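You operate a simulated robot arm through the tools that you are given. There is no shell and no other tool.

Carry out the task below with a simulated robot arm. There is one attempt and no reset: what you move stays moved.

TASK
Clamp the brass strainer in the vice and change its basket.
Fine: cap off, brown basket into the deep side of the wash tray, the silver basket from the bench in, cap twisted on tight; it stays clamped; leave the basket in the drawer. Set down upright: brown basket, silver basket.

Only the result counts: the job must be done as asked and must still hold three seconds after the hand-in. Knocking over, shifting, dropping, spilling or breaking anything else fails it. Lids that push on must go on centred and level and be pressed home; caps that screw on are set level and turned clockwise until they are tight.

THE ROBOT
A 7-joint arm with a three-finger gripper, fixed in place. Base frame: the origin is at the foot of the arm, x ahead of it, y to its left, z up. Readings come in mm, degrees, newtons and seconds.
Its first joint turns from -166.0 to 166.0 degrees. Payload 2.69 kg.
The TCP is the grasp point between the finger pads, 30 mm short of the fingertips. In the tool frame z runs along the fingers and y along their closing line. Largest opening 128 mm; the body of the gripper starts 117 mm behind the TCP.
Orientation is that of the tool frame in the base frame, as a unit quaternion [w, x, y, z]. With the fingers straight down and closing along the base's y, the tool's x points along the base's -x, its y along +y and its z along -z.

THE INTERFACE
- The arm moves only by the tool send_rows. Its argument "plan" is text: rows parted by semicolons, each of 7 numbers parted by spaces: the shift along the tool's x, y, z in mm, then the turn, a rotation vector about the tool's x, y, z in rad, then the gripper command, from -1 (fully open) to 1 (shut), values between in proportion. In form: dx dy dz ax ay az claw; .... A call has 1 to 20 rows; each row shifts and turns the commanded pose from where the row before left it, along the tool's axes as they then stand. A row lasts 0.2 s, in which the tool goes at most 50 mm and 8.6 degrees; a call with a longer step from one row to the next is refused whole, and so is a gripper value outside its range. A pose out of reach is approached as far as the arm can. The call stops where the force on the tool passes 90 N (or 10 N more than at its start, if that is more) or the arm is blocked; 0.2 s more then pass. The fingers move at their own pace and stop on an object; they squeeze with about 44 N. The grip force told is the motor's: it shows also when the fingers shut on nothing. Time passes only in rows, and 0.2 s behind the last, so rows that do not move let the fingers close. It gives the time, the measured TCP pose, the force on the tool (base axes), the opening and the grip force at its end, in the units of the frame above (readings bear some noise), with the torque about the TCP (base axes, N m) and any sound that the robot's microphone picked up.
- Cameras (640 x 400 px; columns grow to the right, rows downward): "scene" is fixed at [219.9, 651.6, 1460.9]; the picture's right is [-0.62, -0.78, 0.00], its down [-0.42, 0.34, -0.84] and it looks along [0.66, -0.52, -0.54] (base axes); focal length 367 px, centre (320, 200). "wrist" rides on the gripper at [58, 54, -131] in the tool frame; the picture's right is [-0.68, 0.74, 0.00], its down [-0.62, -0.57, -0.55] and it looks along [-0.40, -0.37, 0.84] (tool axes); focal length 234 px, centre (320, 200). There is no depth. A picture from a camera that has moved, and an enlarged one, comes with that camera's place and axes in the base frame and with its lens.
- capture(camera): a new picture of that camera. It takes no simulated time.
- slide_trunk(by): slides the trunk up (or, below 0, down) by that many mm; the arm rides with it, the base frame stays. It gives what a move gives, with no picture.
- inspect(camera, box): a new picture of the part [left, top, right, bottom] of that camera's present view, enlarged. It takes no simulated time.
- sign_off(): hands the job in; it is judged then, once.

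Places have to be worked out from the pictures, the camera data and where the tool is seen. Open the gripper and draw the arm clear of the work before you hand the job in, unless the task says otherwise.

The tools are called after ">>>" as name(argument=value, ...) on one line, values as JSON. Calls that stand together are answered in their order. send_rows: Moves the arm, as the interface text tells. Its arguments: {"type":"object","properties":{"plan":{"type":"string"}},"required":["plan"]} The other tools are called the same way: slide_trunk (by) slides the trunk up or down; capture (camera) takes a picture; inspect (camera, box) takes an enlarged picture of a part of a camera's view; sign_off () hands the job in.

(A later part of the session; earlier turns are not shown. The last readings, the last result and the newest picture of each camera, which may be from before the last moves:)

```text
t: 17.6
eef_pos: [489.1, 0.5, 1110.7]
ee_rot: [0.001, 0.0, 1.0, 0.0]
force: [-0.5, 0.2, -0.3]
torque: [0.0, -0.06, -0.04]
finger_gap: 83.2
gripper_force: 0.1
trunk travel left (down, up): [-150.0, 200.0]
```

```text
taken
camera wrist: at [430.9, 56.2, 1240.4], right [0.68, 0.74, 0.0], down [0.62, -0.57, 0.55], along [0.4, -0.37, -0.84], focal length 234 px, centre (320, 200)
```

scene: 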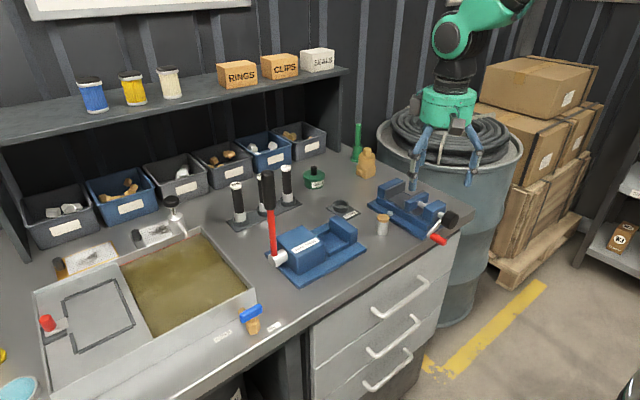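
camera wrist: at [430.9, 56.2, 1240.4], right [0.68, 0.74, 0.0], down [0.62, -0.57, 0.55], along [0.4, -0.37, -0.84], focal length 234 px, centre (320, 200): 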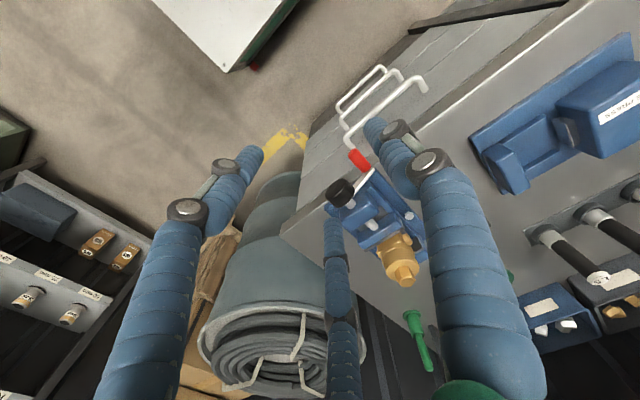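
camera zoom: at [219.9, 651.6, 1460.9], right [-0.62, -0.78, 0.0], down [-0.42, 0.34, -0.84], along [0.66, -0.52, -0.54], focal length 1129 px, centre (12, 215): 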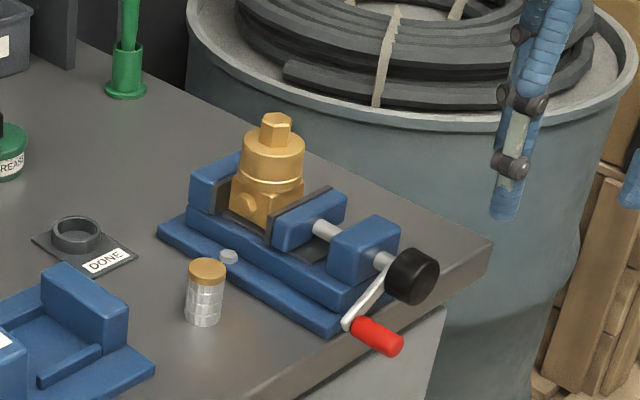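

Now I'll turn the tool 90° about its y axis in free space, so it points along +x.

>>> send_rows(plan="0 0 0 0 -0.1428 0 -0.3;0 0 0 0 -0.1428 0 -0.3;0 0 0 0 -0.1428 0 -0.3;0 0 0 0 -0.1428 0 -0.3;0 0 0 0 -0.1428 0 -0.3;0 0 0 0 -0.1428 0 -0.3;0 0 0 0 -0.1428 0 -0.3;0 0 0 0 -0.1428 0 -0.3;0 0 0 0 -0.1428 0 -0.3;0 0 0 0 -0.1428 0 -0.3;0 0 0 0 -0.1428 0 -0.3;0 0 0 0 0 0 -0.3")

>>> capture(camera="wrist")

>>> capture(camera="scene")

```text
t: 20.2
eef_pos: [492.2, 0.6, 1111.1]
ee_rot: [0.707, 0.001, 0.707, -0.001]
force: [0.4, -0.2, -0.2]
torque: [-0.01, 0.01, 0.0]
finger_gap: 83.2
gripper_force: 0.0
trunk travel left (down, up): [-150.0, 200.0]
```

```text
taken
camera wrist: at [360.5, 54.1, 1050.6], right [0.0, 0.74, 0.68], down [-0.55, -0.57, 0.62], along [0.84, -0.37, 0.4], focal length 234 px, centre (320, 200)
```

wrist: 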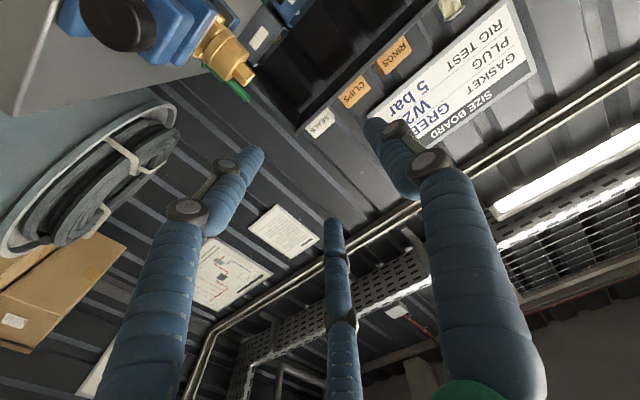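

```text
taken
```

scene: 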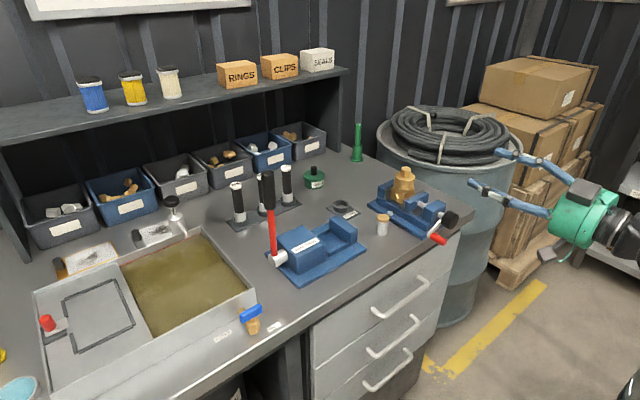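

The tool now points along +x. I'll lower it in front of the crank handle's height, staying well short of it.

>>> send_rows(plan="41 0 0 0 0 0 -0.3;41 0 0 0 0 0 -0.3;41 0 0 0 0 0 -0.3;41 0 0 0 0 0 -0.3;41 2 0 0 0 0 -0.3;0 0 0 0 0 0 -0.3;0 0 0 0 0 0 -0.3")

>>> capture(camera="wrist")

>>> inspect(camera="wrist", box=[210, 60, 410, 220])

>>> inspect(camera="scene", box=[390, 180, 540, 290])

```text
t: 21.8
eef_pos: [492.1, 1.8, 906.9]
ee_rot: [0.709, 0.001, 0.705, -0.001]
force: [0.3, -0.2, -0.2]
torque: [0.01, 0.01, -0.01]
finger_gap: 83.4
gripper_force: 0.0
trunk travel left (down, up): [-150.0, 200.0]
```

```text
taken
camera wrist: at [361.4, 57.7, 847.0], right [0.0, 0.74, 0.68], down [-0.55, -0.57, 0.61], along [0.83, -0.37, 0.41], focal length 234 px, centre (320, 200)
```

wrist: 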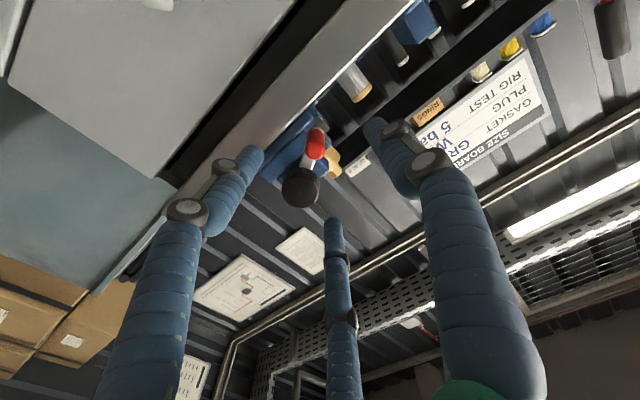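

```text
2.50 times, centred on (310, 140) of wrist
camera zoom: at [361.4, 57.7, 847.0], right [0.0, 0.74, 0.68], down [-0.55, -0.57, 0.61], along [0.83, -0.37, 0.41], focal length 585 px, centre (345, 350)
```

zoom: 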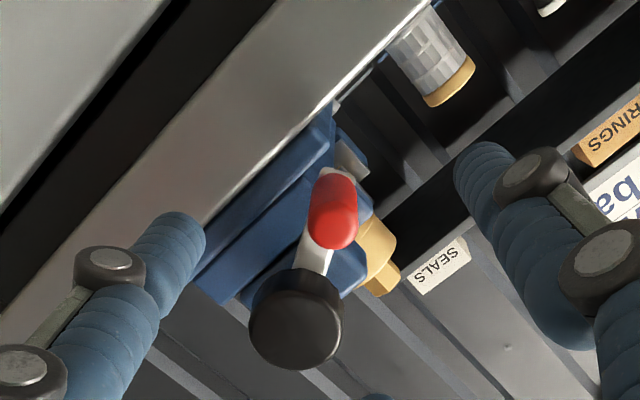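

```text
3.64 times, centred on (465, 235) of scene
camera zoom: at [219.9, 651.6, 1460.9], right [-0.62, -0.78, 0.0], down [-0.42, 0.34, -0.84], along [0.66, -0.52, -0.54], focal length 1334 px, centre (-207, 73)
```

zoom: 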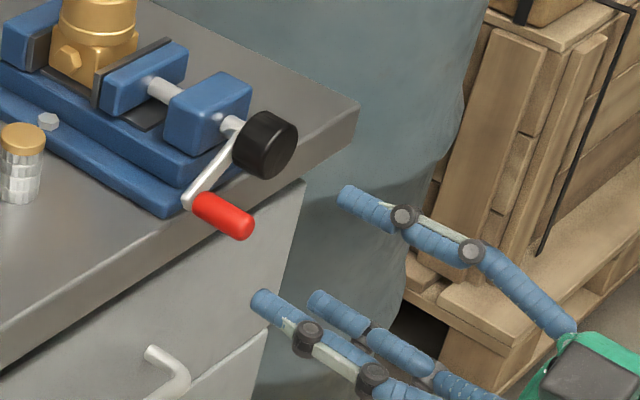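

The handle's outer end triangulates to (565, 1, 906) and the spindle axis to y≈−50, z≈933.5, giving a crank radius of about 58 mm. I'll narrow the fingers and slide them over the red handle.

>>> send_rows(plan="1.3 -0.8 10 0 0 0 0.3;0 0 20 0 0 0 0.3;0 0 20 0 0 0 0.3;0 0 15 0 0 0 0.3;0 0 0 0 0 0 0.3")

>>> inspect(camera="wrist", box=[220, 110, 420, 270])

>>> inspect(camera="scene", box=[410, 190, 500, 270])

```text
t: 23.0
eef_pos: [556.4, 2.1, 904.7]
ee_rot: [0.707, -0.001, 0.707, 0.001]
force: [1.3, -0.1, -0.7]
torque: [0.0, -0.03, 0.05]
finger_gap: 45.1
gripper_force: 0.1
trunk travel left (down, up): [-150.0, 200.0]
```

```text
2.50 times, centred on (320, 190) of wrist
camera zoom: at [425.1, 55.7, 844.6], right [0.0, 0.74, 0.68], down [-0.55, -0.57, 0.62], along [0.84, -0.37, 0.4], focal length 585 px, centre (320, 225)
```

zoom: 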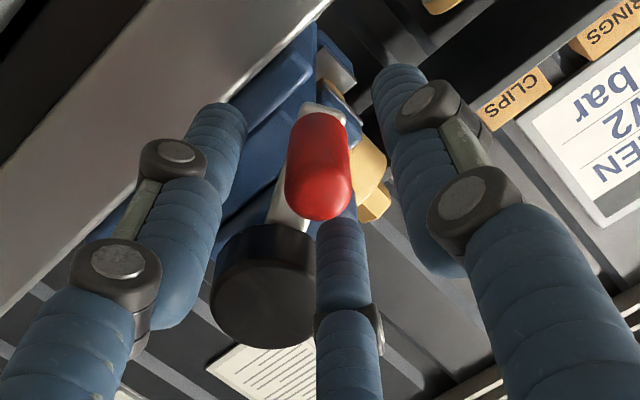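

```text
5.00 times, centred on (455, 230) of scene
camera zoom: at [219.9, 651.6, 1460.9], right [-0.62, -0.78, 0.0], down [-0.42, 0.34, -0.84], along [0.66, -0.52, -0.54], focal length 1834 px, centre (-355, 50)
```

zoom: 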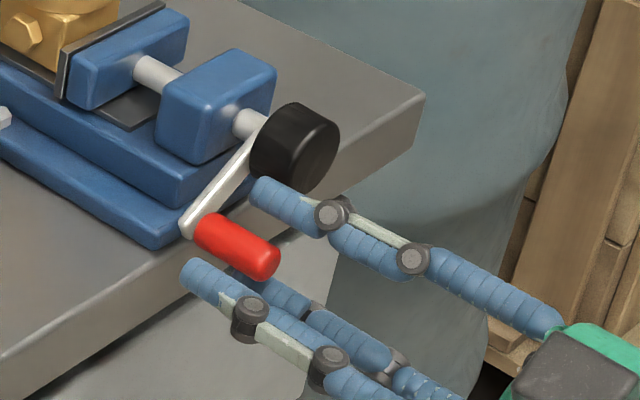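

The handle lies centrally between the fingers. I'll advance a few millimetres more and close on it.

>>> send_rows(plan="0 -1 6 0 0 0 0.3;0 0 0 0 0 0 0.7;0 0 0 0 0 0 1;0 0 0 0 0 0 1;0 0 0 0 0 0 1")

>>> inspect(camera="scene", box=[410, 190, 500, 270])

```text
t: 24.2
eef_pos: [562.0, 0.4, 905.3]
ee_rot: [0.707, 0.0, 0.707, 0.0]
force: [0.4, -2.3, 1.2]
torque: [-0.02, -0.01, -0.06]
finger_gap: 17.5
gripper_force: 42.8
trunk travel left (down, up): [-150.0, 200.0]
```

```text
5.00 times, centred on (455, 230) of scene
camera zoom: at [219.9, 651.6, 1460.9], right [-0.62, -0.78, 0.0], down [-0.42, 0.34, -0.84], along [0.66, -0.52, -0.54], focal length 1834 px, centre (-355, 50)
```

zoom: 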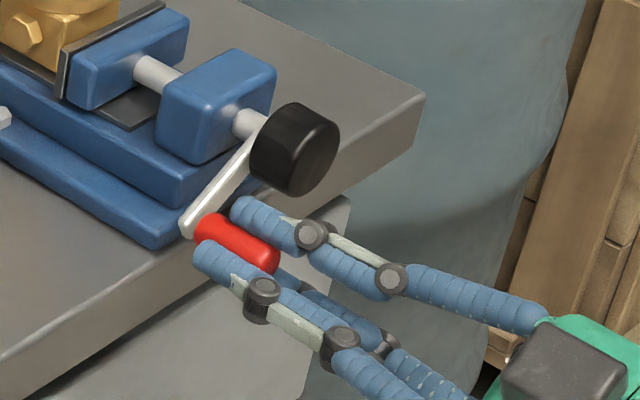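

The handle is gripped (17.5 mm). I'll try the first ~29° of clockwise travel along the estimated circle and read the forces.

>>> send_rows(plan="-8.1 3.7 0 0 0 0 1;-9.7 2.6 0 0 0 0 1;-10.1 0.9 0 0 0 0 1;0 0 0 0 0 0 1")

>>> inspect(camera="scene", box=[380, 165, 480, 265])

```text
t: 25.2
eef_pos: [562.2, 8.4, 931.3]
ee_rot: [0.707, -0.002, 0.708, 0.001]
force: [-4.1, 14.8, -1.1]
torque: [-0.01, -0.02, 0.7]
finger_gap: 17.3
gripper_force: 42.8
trunk travel left (down, up): [-150.0, 200.0]
```

```text
4.00 times, centred on (430, 215) of scene
camera zoom: at [219.9, 651.6, 1460.9], right [-0.62, -0.78, 0.0], down [-0.42, 0.34, -0.84], along [0.66, -0.52, -0.54], focal length 1467 px, centre (-120, 140)
```

zoom: 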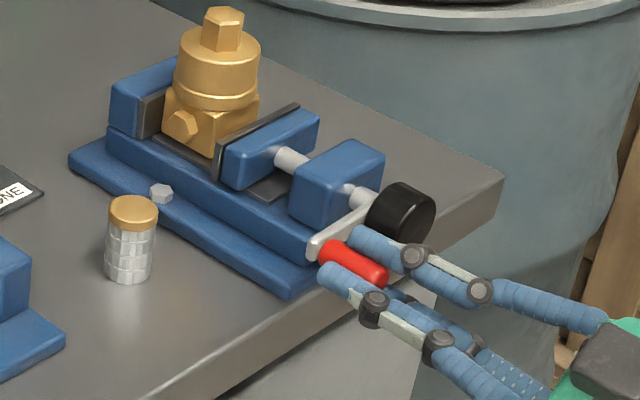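

The crank turned freely with only about 15 N of radial mismatch, so the circle estimate is good. I'll continue the turn to about 100° with a small correction.

>>> send_rows(plan="-20.2 -2.9 0 0 0 0 1;-17.5 -10.1 0 0 0 0 1;-13 -15.5 0 0 0 0 1;-6.9 -19 0 0 0 0 1;0 -20.2 0 0 0 0 1;0 0 0 0 0 0 1")

>>> inspect(camera="scene", box=[380, 165, 480, 265])

```text
t: 26.6
eef_pos: [561.8, -54.2, 988.8]
ee_rot: [0.704, -0.004, 0.71, 0.002]
force: [11.5, 76.7, -12.5]
torque: [-0.39, -0.42, 2.15]
finger_gap: 22.1
gripper_force: 44.8
trunk travel left (down, up): [-150.0, 200.0]
```

```text
4.00 times, centred on (430, 215) of scene
camera zoom: at [219.9, 651.6, 1460.9], right [-0.62, -0.78, 0.0], down [-0.42, 0.34, -0.84], along [0.66, -0.52, -0.54], focal length 1467 px, centre (-120, 140)
```

zoom: 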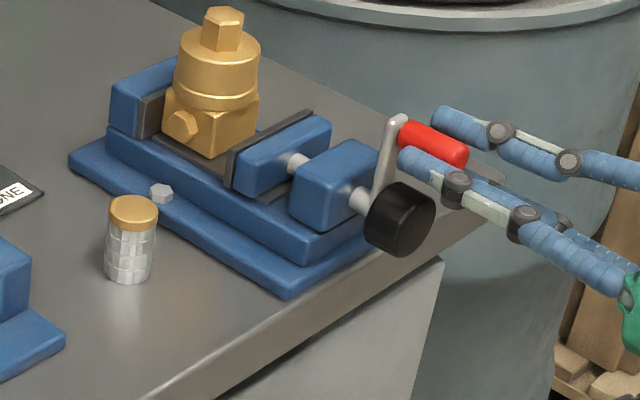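

The moving jaw went back toward the screw block, so this direction opens the vice and it has now hit its open stop (77 N). I'll reverse, turning the crank the other way back down the same circle.

>>> send_rows(plan="0 20.2 0 0 0 0 1;6.9 19 0 0 0 0 1;13 15.5 0 0 0 0 1;17.5 10.1 0 0 0 0 1;19.9 3.5 0 0 0 0 1;19.9 -3.5 0 0 0 0 1;0 0 0 0 0 0 1")

>>> inspect(camera="scene", box=[380, 165, 480, 265])

```text
t: 28.2
eef_pos: [562.1, 5.8, 913.4]
ee_rot: [0.708, -0.001, 0.707, 0.001]
force: [-4.5, -13.1, 3.9]
torque: [0.03, -0.2, -0.5]
finger_gap: 17.3
gripper_force: 43.4
trunk travel left (down, up): [-150.0, 200.0]
```

```text
4.00 times, centred on (430, 215) of scene
camera zoom: at [219.9, 651.6, 1460.9], right [-0.62, -0.78, 0.0], down [-0.42, 0.34, -0.84], along [0.66, -0.52, -0.54], focal length 1467 px, centre (-120, 140)
```

zoom: 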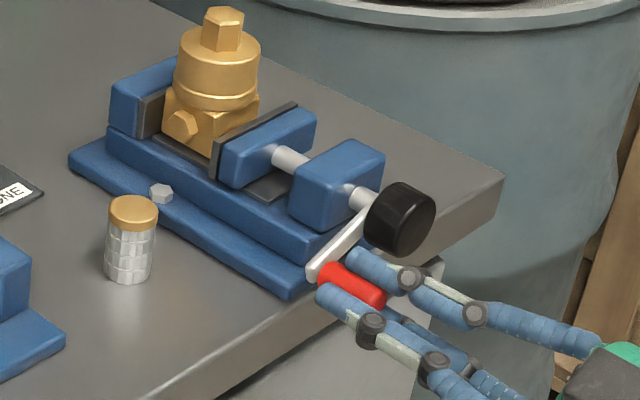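

The jaw is closing in this direction, with low force. I'll carry on through the bottom of the circle.

>>> send_rows(plan="17.5 -10.4 0 0 0 0 1;13 -15.5 0 0 0 0 1;6.9 -19 0 0 0 0 1;0 -20.2 0 0 0 0 1;-6.9 -19 0 0 0 0 1;0 0 0 0 0 0 1")

>>> inspect(camera="scene", box=[380, 165, 480, 265])

```text
t: 29.6
eef_pos: [562.6, -78.6, 882.8]
ee_rot: [0.707, -0.001, 0.707, 0.001]
force: [-9.6, 12.0, 20.5]
torque: [-0.02, -0.62, 0.49]
finger_gap: 17.6
gripper_force: 43.1
trunk travel left (down, up): [-150.0, 200.0]
```

```text
4.00 times, centred on (430, 215) of scene
camera zoom: at [219.9, 651.6, 1460.9], right [-0.62, -0.78, 0.0], down [-0.42, 0.34, -0.84], along [0.66, -0.52, -0.54], focal length 1467 px, centre (-120, 140)
```

zoom: 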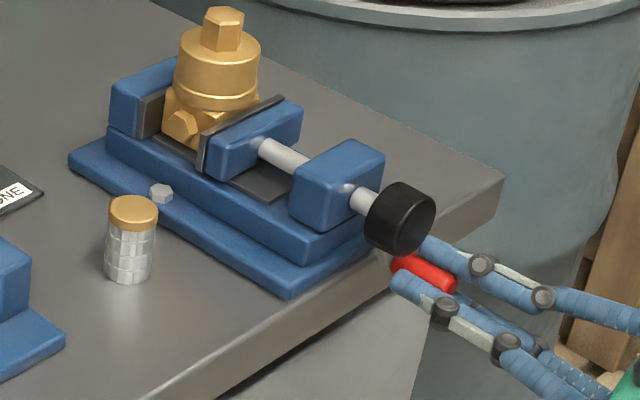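

The jaw is now at about x 717, almost touching the strainer. I'll go on in smaller pieces, watching the force.

>>> send_rows(plan="-14 -14.9 0 0 0 0 1;-17.5 -10.1 0 0 0 0 1;0 0 0 0 0 0 1")

>>> inspect(camera="scene", box=[380, 165, 480, 265])

```text
t: 30.4
eef_pos: [562.1, -103.1, 909.9]
ee_rot: [0.705, 0.0, 0.709, 0.001]
force: [16.8, 23.9, -34.5]
torque: [0.02, 1.34, 1.08]
finger_gap: 17.6
gripper_force: 43.5
trunk travel left (down, up): [-150.0, 200.0]
```

```text
4.00 times, centred on (430, 215) of scene
camera zoom: at [219.9, 651.6, 1460.9], right [-0.62, -0.78, 0.0], down [-0.42, 0.34, -0.84], along [0.66, -0.52, -0.54], focal length 1467 px, centre (-120, 140)
```

zoom: 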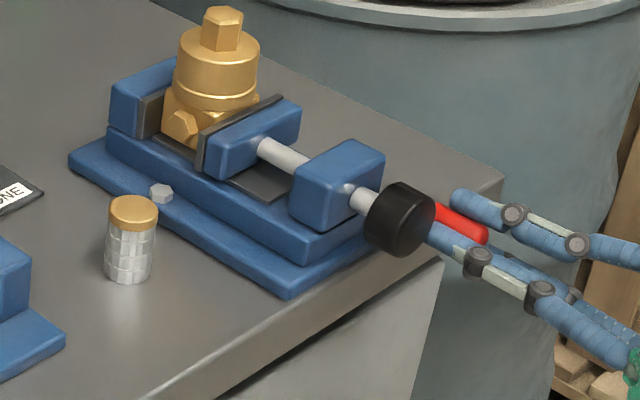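

Resistance is rising (about 35 N tangentially). I'll look closely at the jaws against the strainer.

>>> inspect(camera="scene", box=[385, 160, 435, 210])

```text
8.00 times, centred on (410, 185) of scene
camera zoom: at [219.9, 651.6, 1460.9], right [-0.62, -0.78, 0.0], down [-0.42, 0.34, -0.84], along [0.66, -0.52, -0.54], focal length 2934 px, centre (-400, 320)
```

zoom: 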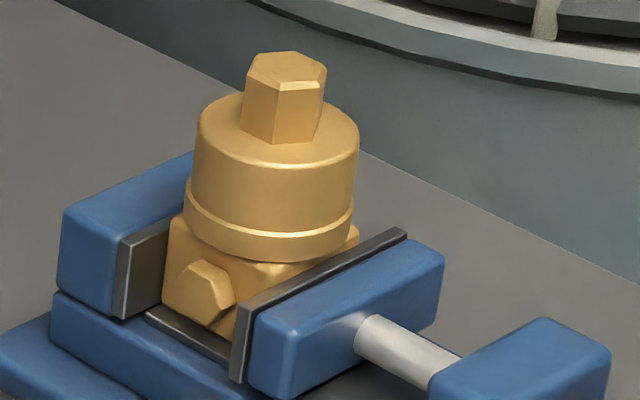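

The strainer's far face already lies against the fixed jaw. I'll add a further 10° of crank command to tighten the vice and watch how much it gives.

>>> send_rows(plan="-5 -1.5 0 0 0 0 1;-4.8 -1.1 0 0 0 0 1;0 0 0 0 0 0 1")

>>> inspect(camera="scene", box=[385, 160, 435, 210])

```text
t: 31.2
eef_pos: [563.4, -105.2, 919.7]
ee_rot: [0.704, 0.001, 0.71, 0.0]
force: [4.9, 16.7, -50.7]
torque: [0.01, 1.48, 0.61]
finger_gap: 17.8
gripper_force: 43.2
trunk travel left (down, up): [-150.0, 200.0]
```

```text
8.00 times, centred on (410, 185) of scene
camera zoom: at [219.9, 651.6, 1460.9], right [-0.62, -0.78, 0.0], down [-0.42, 0.34, -0.84], along [0.66, -0.52, -0.54], focal length 2934 px, centre (-400, 320)
```

zoom: 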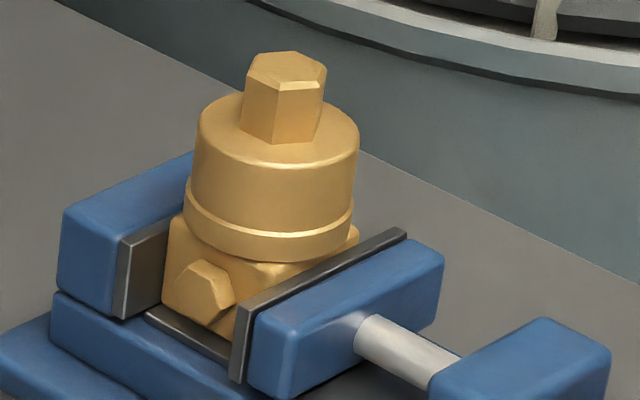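

The tool rose about 10 mm while the jaw didn't visibly move, so the handle may be slipping in the fingers. I'll check from both cameras.

>>> inspect(camera="scene", box=[420, 190, 500, 260])

>>> inspect(camera="wrist", box=[220, 100, 420, 260])

```text
5.71 times, centred on (460, 225) of scene
camera zoom: at [219.9, 651.6, 1460.9], right [-0.62, -0.78, 0.0], down [-0.42, 0.34, -0.84], along [0.66, -0.52, -0.54], focal length 2096 px, centre (-480, 57)
```

zoom: 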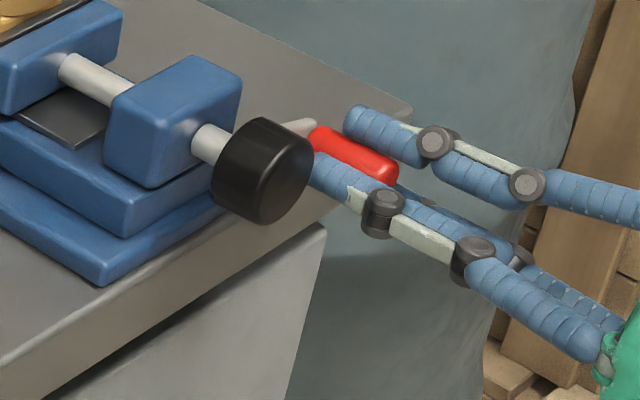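

```text
2.50 times, centred on (320, 180) of wrist
camera zoom: at [430.5, -52.0, 861.4], right [0.01, 0.74, 0.68], down [-0.54, -0.57, 0.62], along [0.84, -0.37, 0.4], focal length 585 px, centre (320, 250)
```

zoom: 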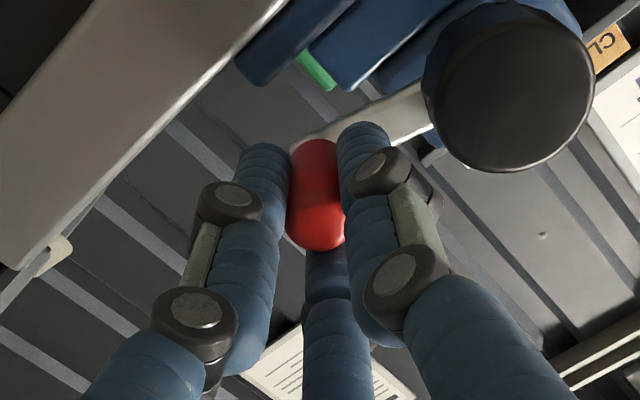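

The handle is still centred in the fingers, so the crank did turn and the vice is tightening against the body. I'll add another 10°.

>>> send_rows(plan="-5 -0.6 0 0 0 0 1;-5.1 -0.2 0 0 0 0 1;0 0 0 0 0 0 1")

>>> inspect(camera="scene", box=[385, 160, 435, 210])

```text
t: 32.0
eef_pos: [562.4, -108.4, 928.2]
ee_rot: [0.704, 0.001, 0.71, 0.0]
force: [-18.5, -8.5, -66.0]
torque: [-0.06, 1.72, -0.15]
finger_gap: 18.3
gripper_force: 43.4
trunk travel left (down, up): [-150.0, 200.0]
```

```text
8.00 times, centred on (410, 185) of scene
camera zoom: at [219.9, 651.6, 1460.9], right [-0.62, -0.78, 0.0], down [-0.42, 0.34, -0.84], along [0.66, -0.52, -0.54], focal length 2934 px, centre (-400, 320)
```

zoom: 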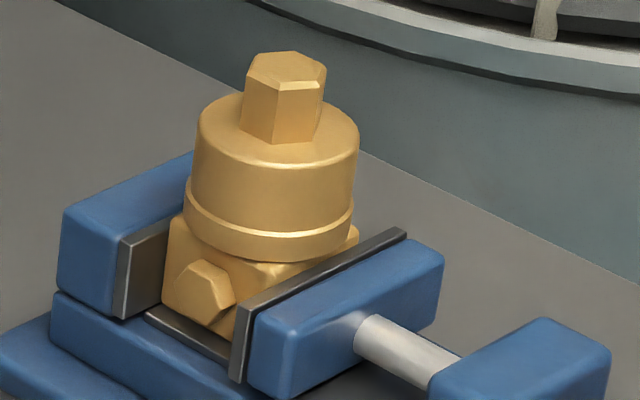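

Tangential force is now about 66 N (≈3.8 N·m) with the jaw hard against the body. One last small tightening, then I'll relax the command and release the handle to see whether it holds.

>>> send_rows(plan="-4 0.2 0 0 0 0 1;0 0 0 0 0 0 1")

```text
t: 32.6
eef_pos: [561.5, -108.2, 934.1]
ee_rot: [0.704, 0.001, 0.711, 0.001]
force: [-20.1, -28.1, -71.5]
torque: [-0.07, 1.8, -0.72]
finger_gap: 18.9
gripper_force: 43.6
trunk travel left (down, up): [-150.0, 200.0]
```

The tool moved up another 6 mm at nearly constant force; I'll check the crank's real angle and the grip.

>>> inspect(camera="scene", box=[420, 190, 500, 260])

>>> inspect(camera="wrist", box=[220, 100, 420, 260])

```text
5.71 times, centred on (460, 225) of scene
camera zoom: at [219.9, 651.6, 1460.9], right [-0.62, -0.78, 0.0], down [-0.42, 0.34, -0.84], along [0.66, -0.52, -0.54], focal length 2096 px, centre (-480, 57)
```

zoom: 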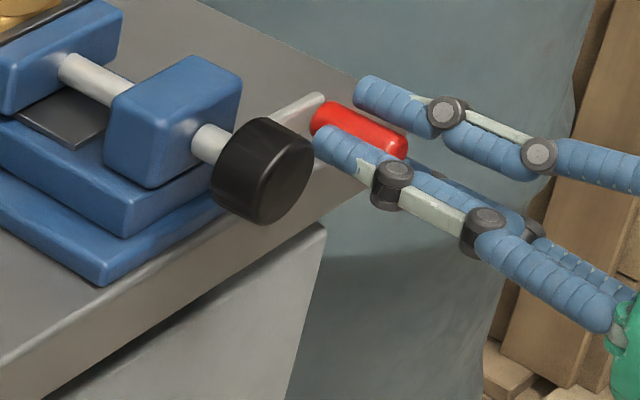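

```text
2.50 times, centred on (320, 180) of wrist
camera zoom: at [430.5, -54.0, 875.5], right [0.01, 0.73, 0.68], down [-0.54, -0.57, 0.62], along [0.84, -0.37, 0.39], focal length 585 px, centre (320, 250)
```

zoom: 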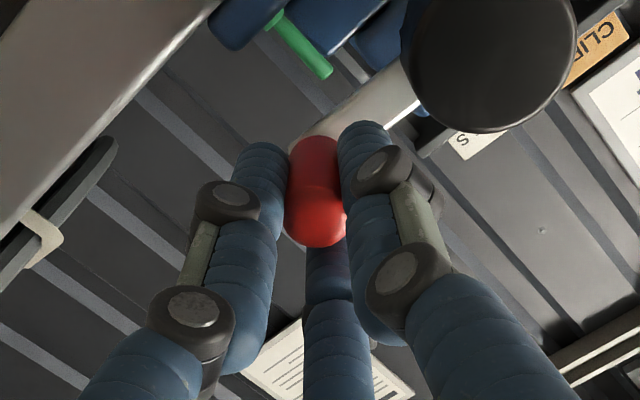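

The crank truly turned to about 180° and holds against roughly 4 N·m. I'll ease the command back a little to see whether the screw holds by itself.

>>> send_rows(plan="3 0 0 0 0 0 1;2 0 0 0 0 0 1;0 0 0 0 0 0 1")

```text
t: 33.4
eef_pos: [561.6, -108.8, 929.1]
ee_rot: [0.704, 0.001, 0.71, 0.001]
force: [-24.9, -36.0, -69.4]
torque: [-0.11, 1.7, -1.04]
finger_gap: 18.9
gripper_force: 43.6
trunk travel left (down, up): [-150.0, 200.0]
```

The force barely dropped while the tool came back 5 mm, so I want to see whether the handle followed or the fingers slid on it.

>>> inspect(camera="scene", box=[420, 190, 500, 260])

>>> inspect(camera="wrist", box=[220, 100, 420, 260])

```text
5.71 times, centred on (460, 225) of scene
camera zoom: at [219.9, 651.6, 1460.9], right [-0.62, -0.78, 0.0], down [-0.42, 0.34, -0.84], along [0.66, -0.52, -0.54], focal length 2096 px, centre (-480, 57)
```

zoom: 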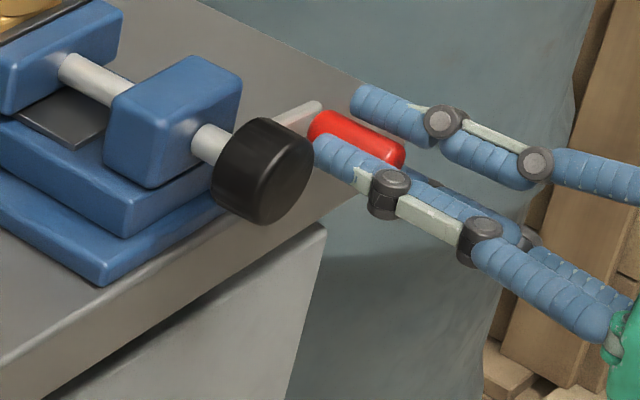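

```text
2.50 times, centred on (320, 180) of wrist
camera zoom: at [430.7, -53.8, 870.9], right [0.01, 0.73, 0.68], down [-0.54, -0.57, 0.62], along [0.84, -0.37, 0.4], focal length 585 px, centre (320, 250)
```

zoom: 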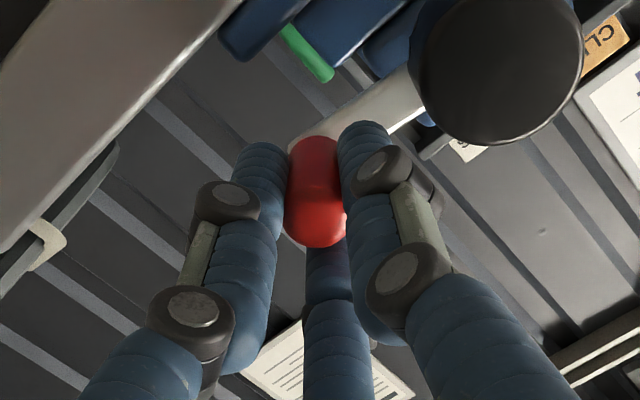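

The crank really winds like a spring past contact (zero torque near −123°). I'll release it here and see whether the screw keeps its hold on its own.

>>> send_rows(plan="0 0 0 0 0 0 0.3;0 0 0 0 0 0 0.3")

>>> inspect(camera="scene", box=[380, 165, 500, 265])

>>> inspect(camera="scene", box=[385, 160, 435, 210])

```text
t: 34.0
eef_pos: [564.2, -106.9, 935.2]
ee_rot: [0.708, 0.0, 0.706, 0.0]
force: [0.5, -1.5, 0.8]
torque: [0.02, 0.0, 0.02]
finger_gap: 44.7
gripper_force: 0.1
trunk travel left (down, up): [-150.0, 200.0]
```

```text
4.00 times, centred on (440, 215) of scene
camera zoom: at [219.9, 651.6, 1460.9], right [-0.62, -0.78, 0.0], down [-0.42, 0.34, -0.84], along [0.66, -0.52, -0.54], focal length 1467 px, centre (-160, 140)
```

zoom: 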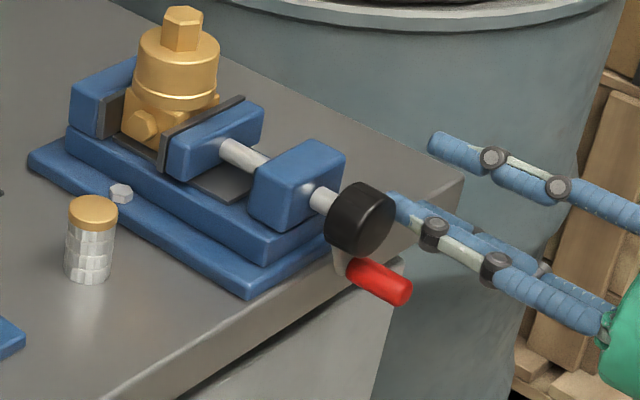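

```text
8.00 times, centred on (410, 185) of scene
camera zoom: at [219.9, 651.6, 1460.9], right [-0.62, -0.78, 0.0], down [-0.42, 0.34, -0.84], along [0.66, -0.52, -0.54], focal length 2934 px, centre (-400, 320)
```

zoom: 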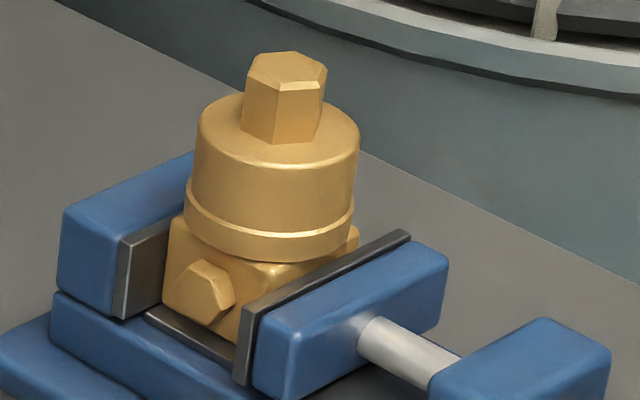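

The handle sprang back to hang near the bottom and the jaw retreated about 2 mm, so the screw isn't self-holding from a hard wind-up. I'll look closely at the knob and crank to understand the mechanism.

>>> inspect(camera="scene", box=[425, 200, 475, 250])

>>> inspect(camera="wrist", box=[260, 60, 420, 200])

>>> send_rows(plan="0 0 -25 0 0 0 0.3;0 0 -25 0 0 0 0.3;0 0 0 0 0 0 0.3")

>>> inspect(camera="scene", box=[425, 200, 475, 250])

>>> inspect(camera="wrist", box=[260, 60, 460, 200])

```text
8.00 times, centred on (450, 225) of scene
camera zoom: at [219.9, 651.6, 1460.9], right [-0.62, -0.78, 0.0], down [-0.42, 0.34, -0.84], along [0.66, -0.52, -0.54], focal length 2934 px, centre (-720, 0)
```

zoom: 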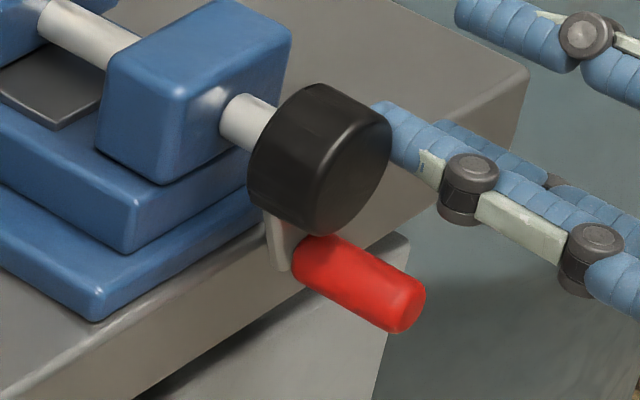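

```text
2.86 times, centred on (340, 130) of wrist
camera zoom: at [433.1, -53.0, 874.5], right [0.0, 0.74, 0.68], down [-0.55, -0.57, 0.61], along [0.84, -0.37, 0.41], focal length 669 px, centre (263, 400)
```

zoom: 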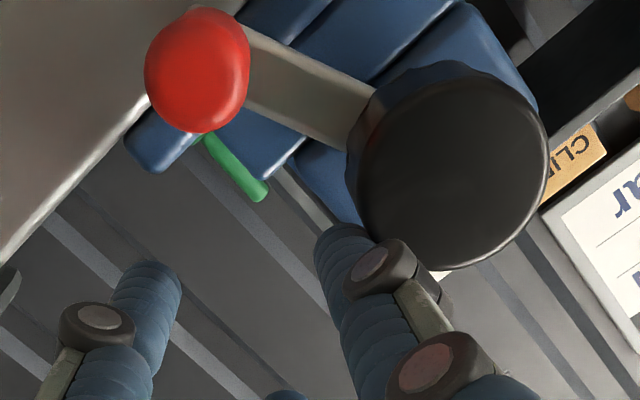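

```text
t: 34.8
eef_pos: [512.5, -108.1, 933.2]
ee_rot: [0.707, 0.0, 0.707, 0.0]
force: [-0.6, 0.3, 0.7]
torque: [0.01, 0.0, 0.03]
finger_gap: 44.8
gripper_force: 0.1
trunk travel left (down, up): [-150.0, 200.0]
```

```text
8.00 times, centred on (450, 225) of scene
camera zoom: at [219.9, 651.6, 1460.9], right [-0.62, -0.78, 0.0], down [-0.42, 0.34, -0.84], along [0.66, -0.52, -0.54], focal length 2934 px, centre (-720, 0)
```

zoom: 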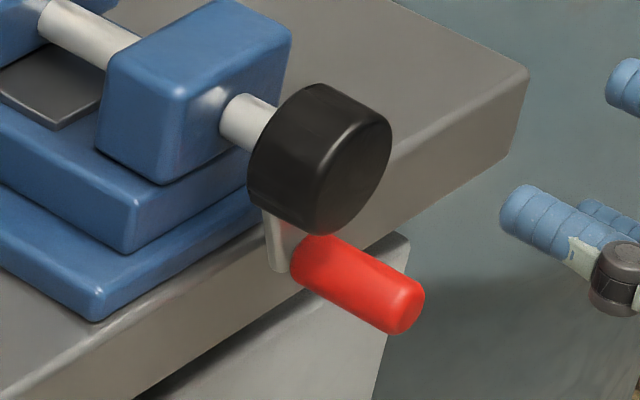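

```text
2.86 times, centred on (360, 130) of wrist
camera zoom: at [381.4, -52.6, 873.6], right [0.0, 0.74, 0.68], down [-0.55, -0.57, 0.62], along [0.84, -0.37, 0.4], focal length 669 px, centre (206, 400)
```

zoom: 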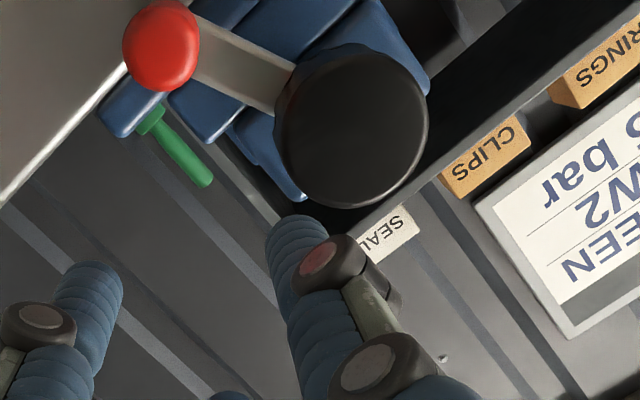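

The crank rests near −114°, with the jaw about 1 mm off contact. The knurled black knob may be a separate lock or just the hub, so I'll grip it along the spindle axis and test with a small turn.

>>> send_rows(plan="0 20 0 0 0 0 -0.1;0 20 0 0 0 0 -0.1;0 18 0 0 0 0 -0.1;0 0 15 0 0 0 -0.1;0 0 15 0 0 0 -0.1;0 0 15 0 0 0 -0.1;0 0 12 0 0 0 -0.1;0 0 0 0 0 0 -0.1")

>>> inspect(camera="wrist", box=[220, 100, 420, 260])

>>> inspect(camera="scene", box=[410, 180, 510, 270])

```text
t: 36.6
eef_pos: [569.0, -50.3, 932.9]
ee_rot: [0.708, -0.001, 0.706, 0.0]
force: [-5.6, -4.0, -1.7]
torque: [-0.09, 0.11, -0.02]
finger_gap: 82.2
gripper_force: 3.0
trunk travel left (down, up): [-150.0, 200.0]
```

```text
2.50 times, centred on (320, 180) of wrist
camera zoom: at [439.3, 3.8, 873.6], right [0.0, 0.74, 0.68], down [-0.55, -0.57, 0.61], along [0.84, -0.37, 0.41], focal length 585 px, centre (320, 250)
```

zoom: 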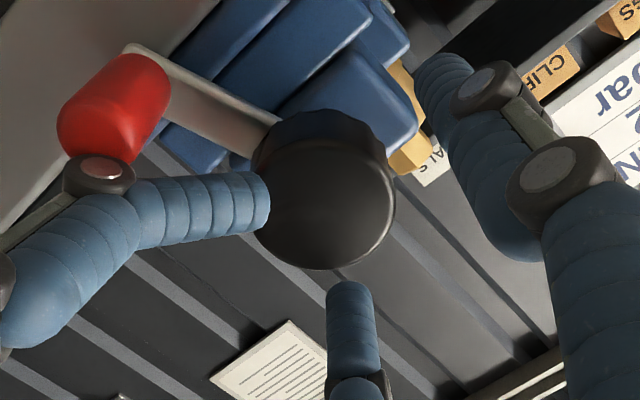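

```text
4.44 times, centred on (460, 225) of scene
camera zoom: at [219.9, 651.6, 1460.9], right [-0.62, -0.78, 0.0], down [-0.42, 0.34, -0.84], along [0.66, -0.52, -0.54], focal length 1630 px, centre (-302, 89)
```

zoom: 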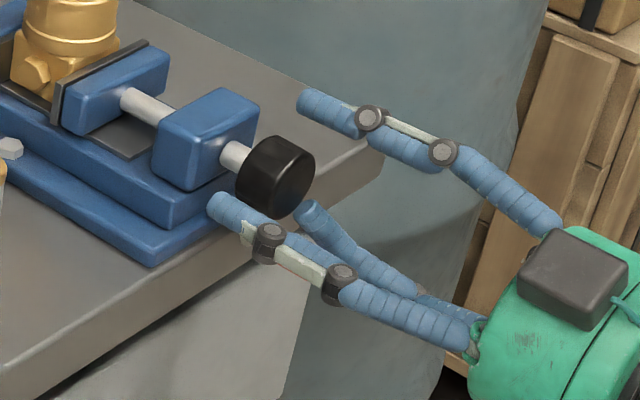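

One drawn finger is deflected by the crank handle hanging right behind it, so the hand really does behave like three fingers. I'll back off and roll the tool about 60° so the handle lies between fingers before taking the knob.

>>> send_rows(plan="0 0 -15 0 0 0 -0.1;0 0 -20 0 0 0 -0.1;0 0 -20 0 0 0 -0.1;0 0 0 0 0 0.15 0.2;0 0 0 0 0 0.15 0.2;0 0 0 0 0 0.15 0.2;0 0 0 0 0 0.15 0.2;0 0 0 0 0 0.15 0.2;0 0 0 0 0 0.15 0.2;0 0 0 0 0 0.15 0.2;0 0 0 0 0 0 0.2")

>>> capture(camera="wrist")

>>> inspect(camera="scene", box=[380, 160, 540, 290])

```text
t: 39.0
eef_pos: [514.5, -48.5, 933.4]
ee_rot: [0.612, 0.355, 0.611, 0.354]
force: [0.0, -1.2, -0.1]
torque: [0.01, -0.03, -0.03]
finger_gap: 51.1
gripper_force: 0.0
trunk travel left (down, up): [-150.0, 200.0]
```

```text
taken
camera wrist: at [383.6, 29.1, 948.7], right [0.0, -0.22, 0.98], down [-0.55, -0.82, -0.18], along [0.84, -0.53, -0.12], focal length 234 px, centre (320, 200)
```

wrist: 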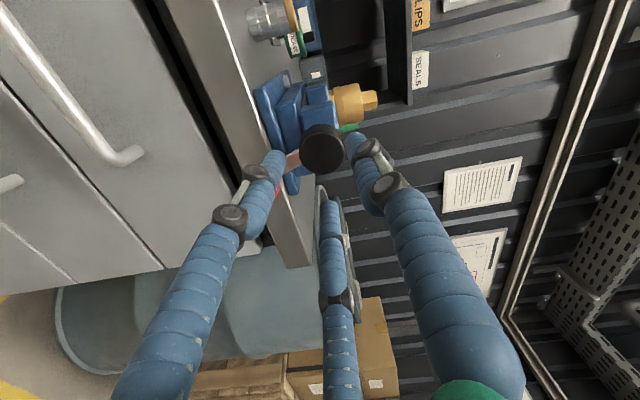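

```text
3.08 times, centred on (460, 225) of scene
camera zoom: at [219.9, 651.6, 1460.9], right [-0.62, -0.78, 0.0], down [-0.42, 0.34, -0.84], along [0.66, -0.52, -0.54], focal length 1129 px, centre (-111, 123)
```

zoom: 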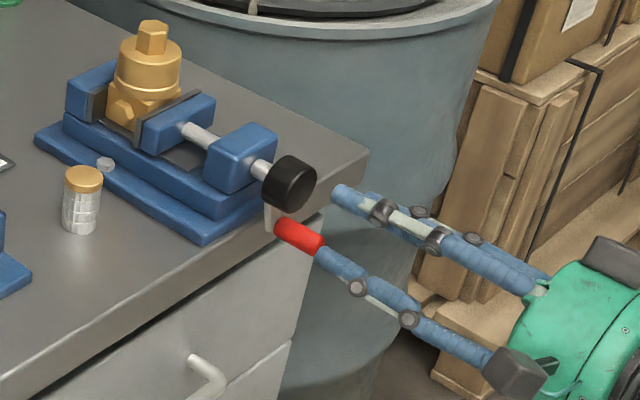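

The handle now lies between the fingers. I'll advance over the knob.

>>> send_rows(plan="0 0 15 0 0 0 0.2;0 0 15 0 0 0 0.2;0 0 15 0 0 0 0.2;0 0 8 0 0 0 0.2;0 0 0 0 0 0 0.2")

>>> capture(camera="wrist")

>>> inspect(camera="scene", box=[410, 180, 510, 270])

```text
t: 40.2
eef_pos: [568.1, -49.9, 931.8]
ee_rot: [0.612, 0.355, 0.612, 0.354]
force: [0.3, -0.7, -0.2]
torque: [0.01, 0.02, 0.01]
finger_gap: 50.9
gripper_force: 0.1
trunk travel left (down, up): [-150.0, 200.0]
```

```text
taken
camera wrist: at [436.5, 28.4, 948.7], right [0.0, -0.22, 0.98], down [-0.55, -0.82, -0.18], along [0.84, -0.54, -0.12], focal length 234 px, centre (320, 200)
```

wrist: 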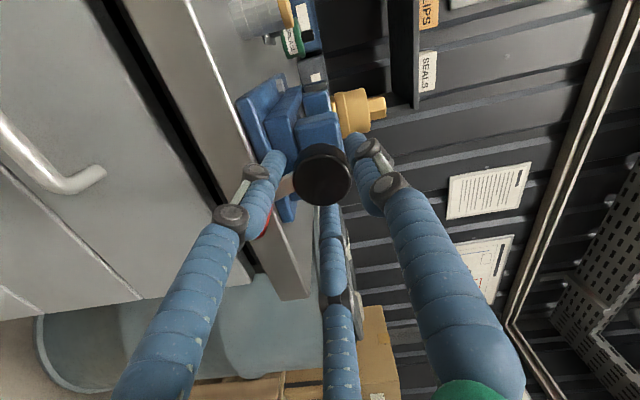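

```text
4.44 times, centred on (460, 225) of scene
camera zoom: at [219.9, 651.6, 1460.9], right [-0.62, -0.78, 0.0], down [-0.42, 0.34, -0.84], along [0.66, -0.52, -0.54], focal length 1630 px, centre (-302, 89)
```

zoom: 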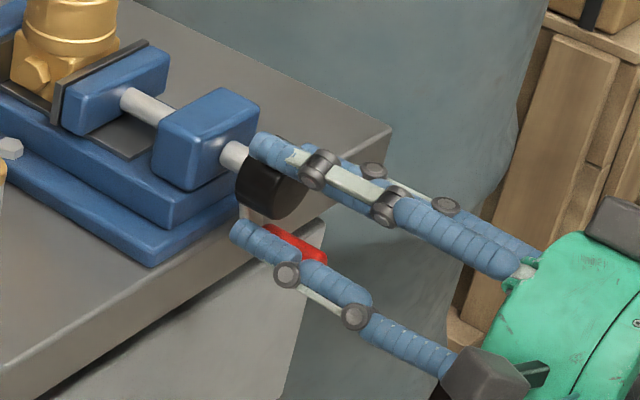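

No contact forces; the fingers surround the knob. I'll close on it and make a small turn in the closing direction to see whether the crank follows.

>>> send_rows(plan="0 0 0 0 0 0 0.6;0 0 0 0 0 0 1;0 0 0 0 0 0 1;0 0 0 0 0 -0.14 1;0 0 0 0 0 -0.14 1;0 0 0 0 0 0 1")

>>> inspect(camera="scene", box=[410, 180, 510, 270])

```text
t: 41.6
eef_pos: [568.9, -50.0, 934.2]
ee_rot: [0.656, 0.264, 0.656, 0.265]
force: [0.4, -9.5, 21.7]
torque: [-0.01, -0.64, -0.38]
finger_gap: 39.9
gripper_force: 44.7
trunk travel left (down, up): [-150.0, 200.0]
```

```text
4.44 times, centred on (460, 225) of scene
camera zoom: at [219.9, 651.6, 1460.9], right [-0.62, -0.78, 0.0], down [-0.42, 0.34, -0.84], along [0.66, -0.52, -0.54], focal length 1630 px, centre (-302, 89)
```

zoom: 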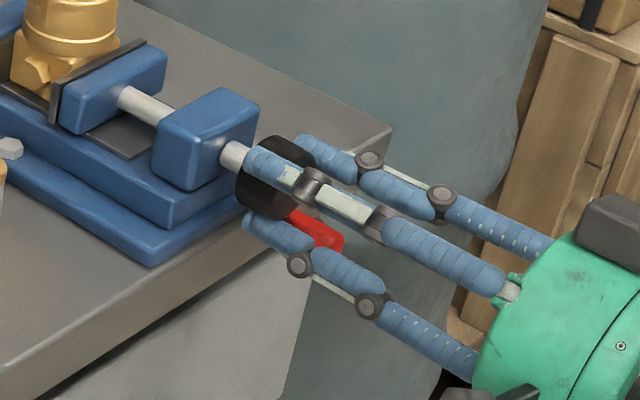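

Knob and crank turn together, so the knob is just the hub, and the torque reading about x is still zero. I'll keep turning it in the closing direction in steps and read the torque.

>>> send_rows(plan="0 0 0 0 0 -0.14 1;0 0 0 0 0 0 1")

>>> send_rows(plan="0 0 0 0 0 -0.14 1;0 0 0 0 0 0 1")

>>> send_rows(plan="0 0 0 0 0 -0.14 1;0 0 0 0 0 0 1")

>>> inspect(camera="scene", box=[410, 180, 510, 270])

```text
t: 42.2
eef_pos: [568.3, -48.4, 933.9]
ee_rot: [0.672, 0.219, 0.672, 0.219]
force: [2.0, -11.8, 21.1]
torque: [0.21, -0.59, -0.35]
finger_gap: 39.8
gripper_force: 44.3
trunk travel left (down, up): [-150.0, 200.0]
```

```text
t: 42.8
eef_pos: [566.8, -49.9, 933.5]
ee_rot: [0.686, 0.171, 0.686, 0.17]
force: [1.7, -15.4, 19.7]
torque: [0.69, -0.49, -0.5]
finger_gap: 39.8
gripper_force: 44.3
trunk travel left (down, up): [-150.0, 200.0]
```

```text
t: 43.4
eef_pos: [567.7, -50.2, 932.9]
ee_rot: [0.697, 0.123, 0.696, 0.123]
force: [0.5, -18.0, 23.3]
torque: [0.98, -0.59, -0.53]
finger_gap: 40.2
gripper_force: 45.2
trunk travel left (down, up): [-150.0, 200.0]
```

```text
4.44 times, centred on (460, 225) of scene
camera zoom: at [219.9, 651.6, 1460.9], right [-0.62, -0.78, 0.0], down [-0.42, 0.34, -0.84], along [0.66, -0.52, -0.54], focal length 1630 px, centre (-302, 89)
```

zoom: 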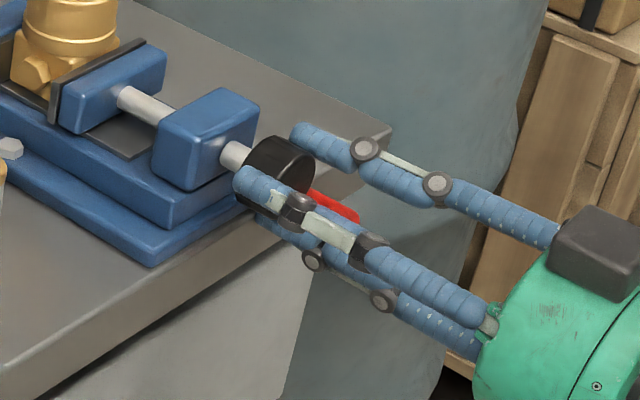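

Torque rises steadily after contact (0.98 N·m now). I'll back off 3° to measure how much of it is friction hold.

>>> send_rows(plan="0 0 0 0 0 0.05 1;0 0 0 0 0 0 1")

>>> send_rows(plan="0 0 0 0 0 0.05 1;0 0 0 0 0 0 1")

```text
t: 44.0
eef_pos: [567.6, -49.0, 934.1]
ee_rot: [0.693, 0.14, 0.693, 0.141]
force: [1.5, -20.6, 22.2]
torque: [0.76, -0.6, -0.6]
finger_gap: 40.4
gripper_force: 45.0
trunk travel left (down, up): [-150.0, 200.0]
```

```text
t: 44.6
eef_pos: [568.3, -50.6, 934.3]
ee_rot: [0.69, 0.157, 0.689, 0.158]
force: [9.1, -19.8, 22.8]
torque: [0.31, -0.57, -0.48]
finger_gap: 40.2
gripper_force: 45.2
trunk travel left (down, up): [-150.0, 200.0]
```

Backing off shows some hysteresis. I'll now release at this modest torque and see whether the crank stays put.

>>> inspect(camera="scene", box=[425, 200, 475, 250])

>>> send_rows(plan="0 0 0 0 0 0 0.2;0 0 0 0 0 0 0.2;0 0 -25 0 0 0 0.2;0 0 -25 0 0 0 0.2;0 0 0 0 0 0 0.2")

>>> inspect(camera="scene", box=[425, 200, 475, 250])

>>> inspect(camera="scene", box=[385, 160, 435, 210])

```text
8.00 times, centred on (450, 225) of scene
camera zoom: at [219.9, 651.6, 1460.9], right [-0.62, -0.78, 0.0], down [-0.42, 0.34, -0.84], along [0.66, -0.52, -0.54], focal length 2934 px, centre (-720, 0)
```

zoom: 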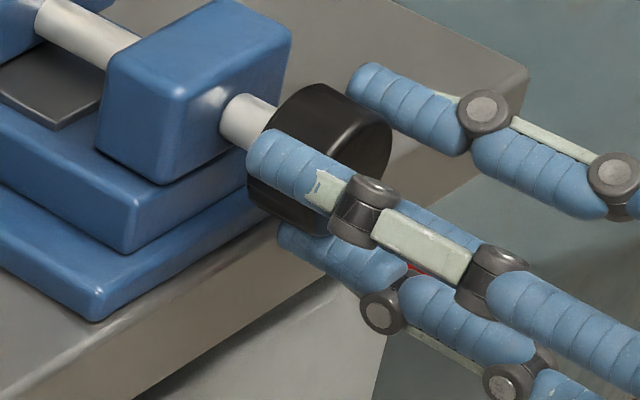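

```text
t: 45.8
eef_pos: [516.7, -48.4, 935.0]
ee_rot: [0.689, 0.157, 0.689, 0.157]
force: [-0.2, -0.2, -0.4]
torque: [-0.02, 0.01, -0.01]
finger_gap: 51.2
gripper_force: 0.1
trunk travel left (down, up): [-150.0, 200.0]
```

```text
8.00 times, centred on (450, 225) of scene
camera zoom: at [219.9, 651.6, 1460.9], right [-0.62, -0.78, 0.0], down [-0.42, 0.34, -0.84], along [0.66, -0.52, -0.54], focal length 2934 px, centre (-720, 0)
```

zoom: 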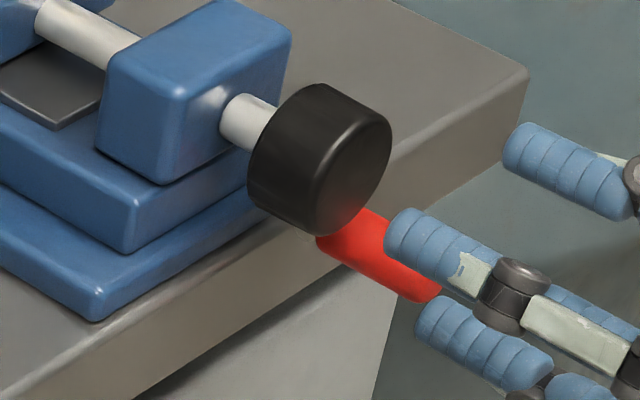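

```text
8.00 times, centred on (410, 185) of scene
camera zoom: at [219.9, 651.6, 1460.9], right [-0.62, -0.78, 0.0], down [-0.42, 0.34, -0.84], along [0.66, -0.52, -0.54], focal length 2934 px, centre (-400, 320)
```

zoom: 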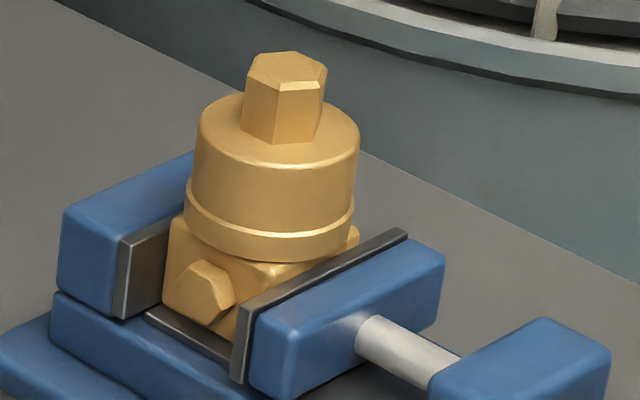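

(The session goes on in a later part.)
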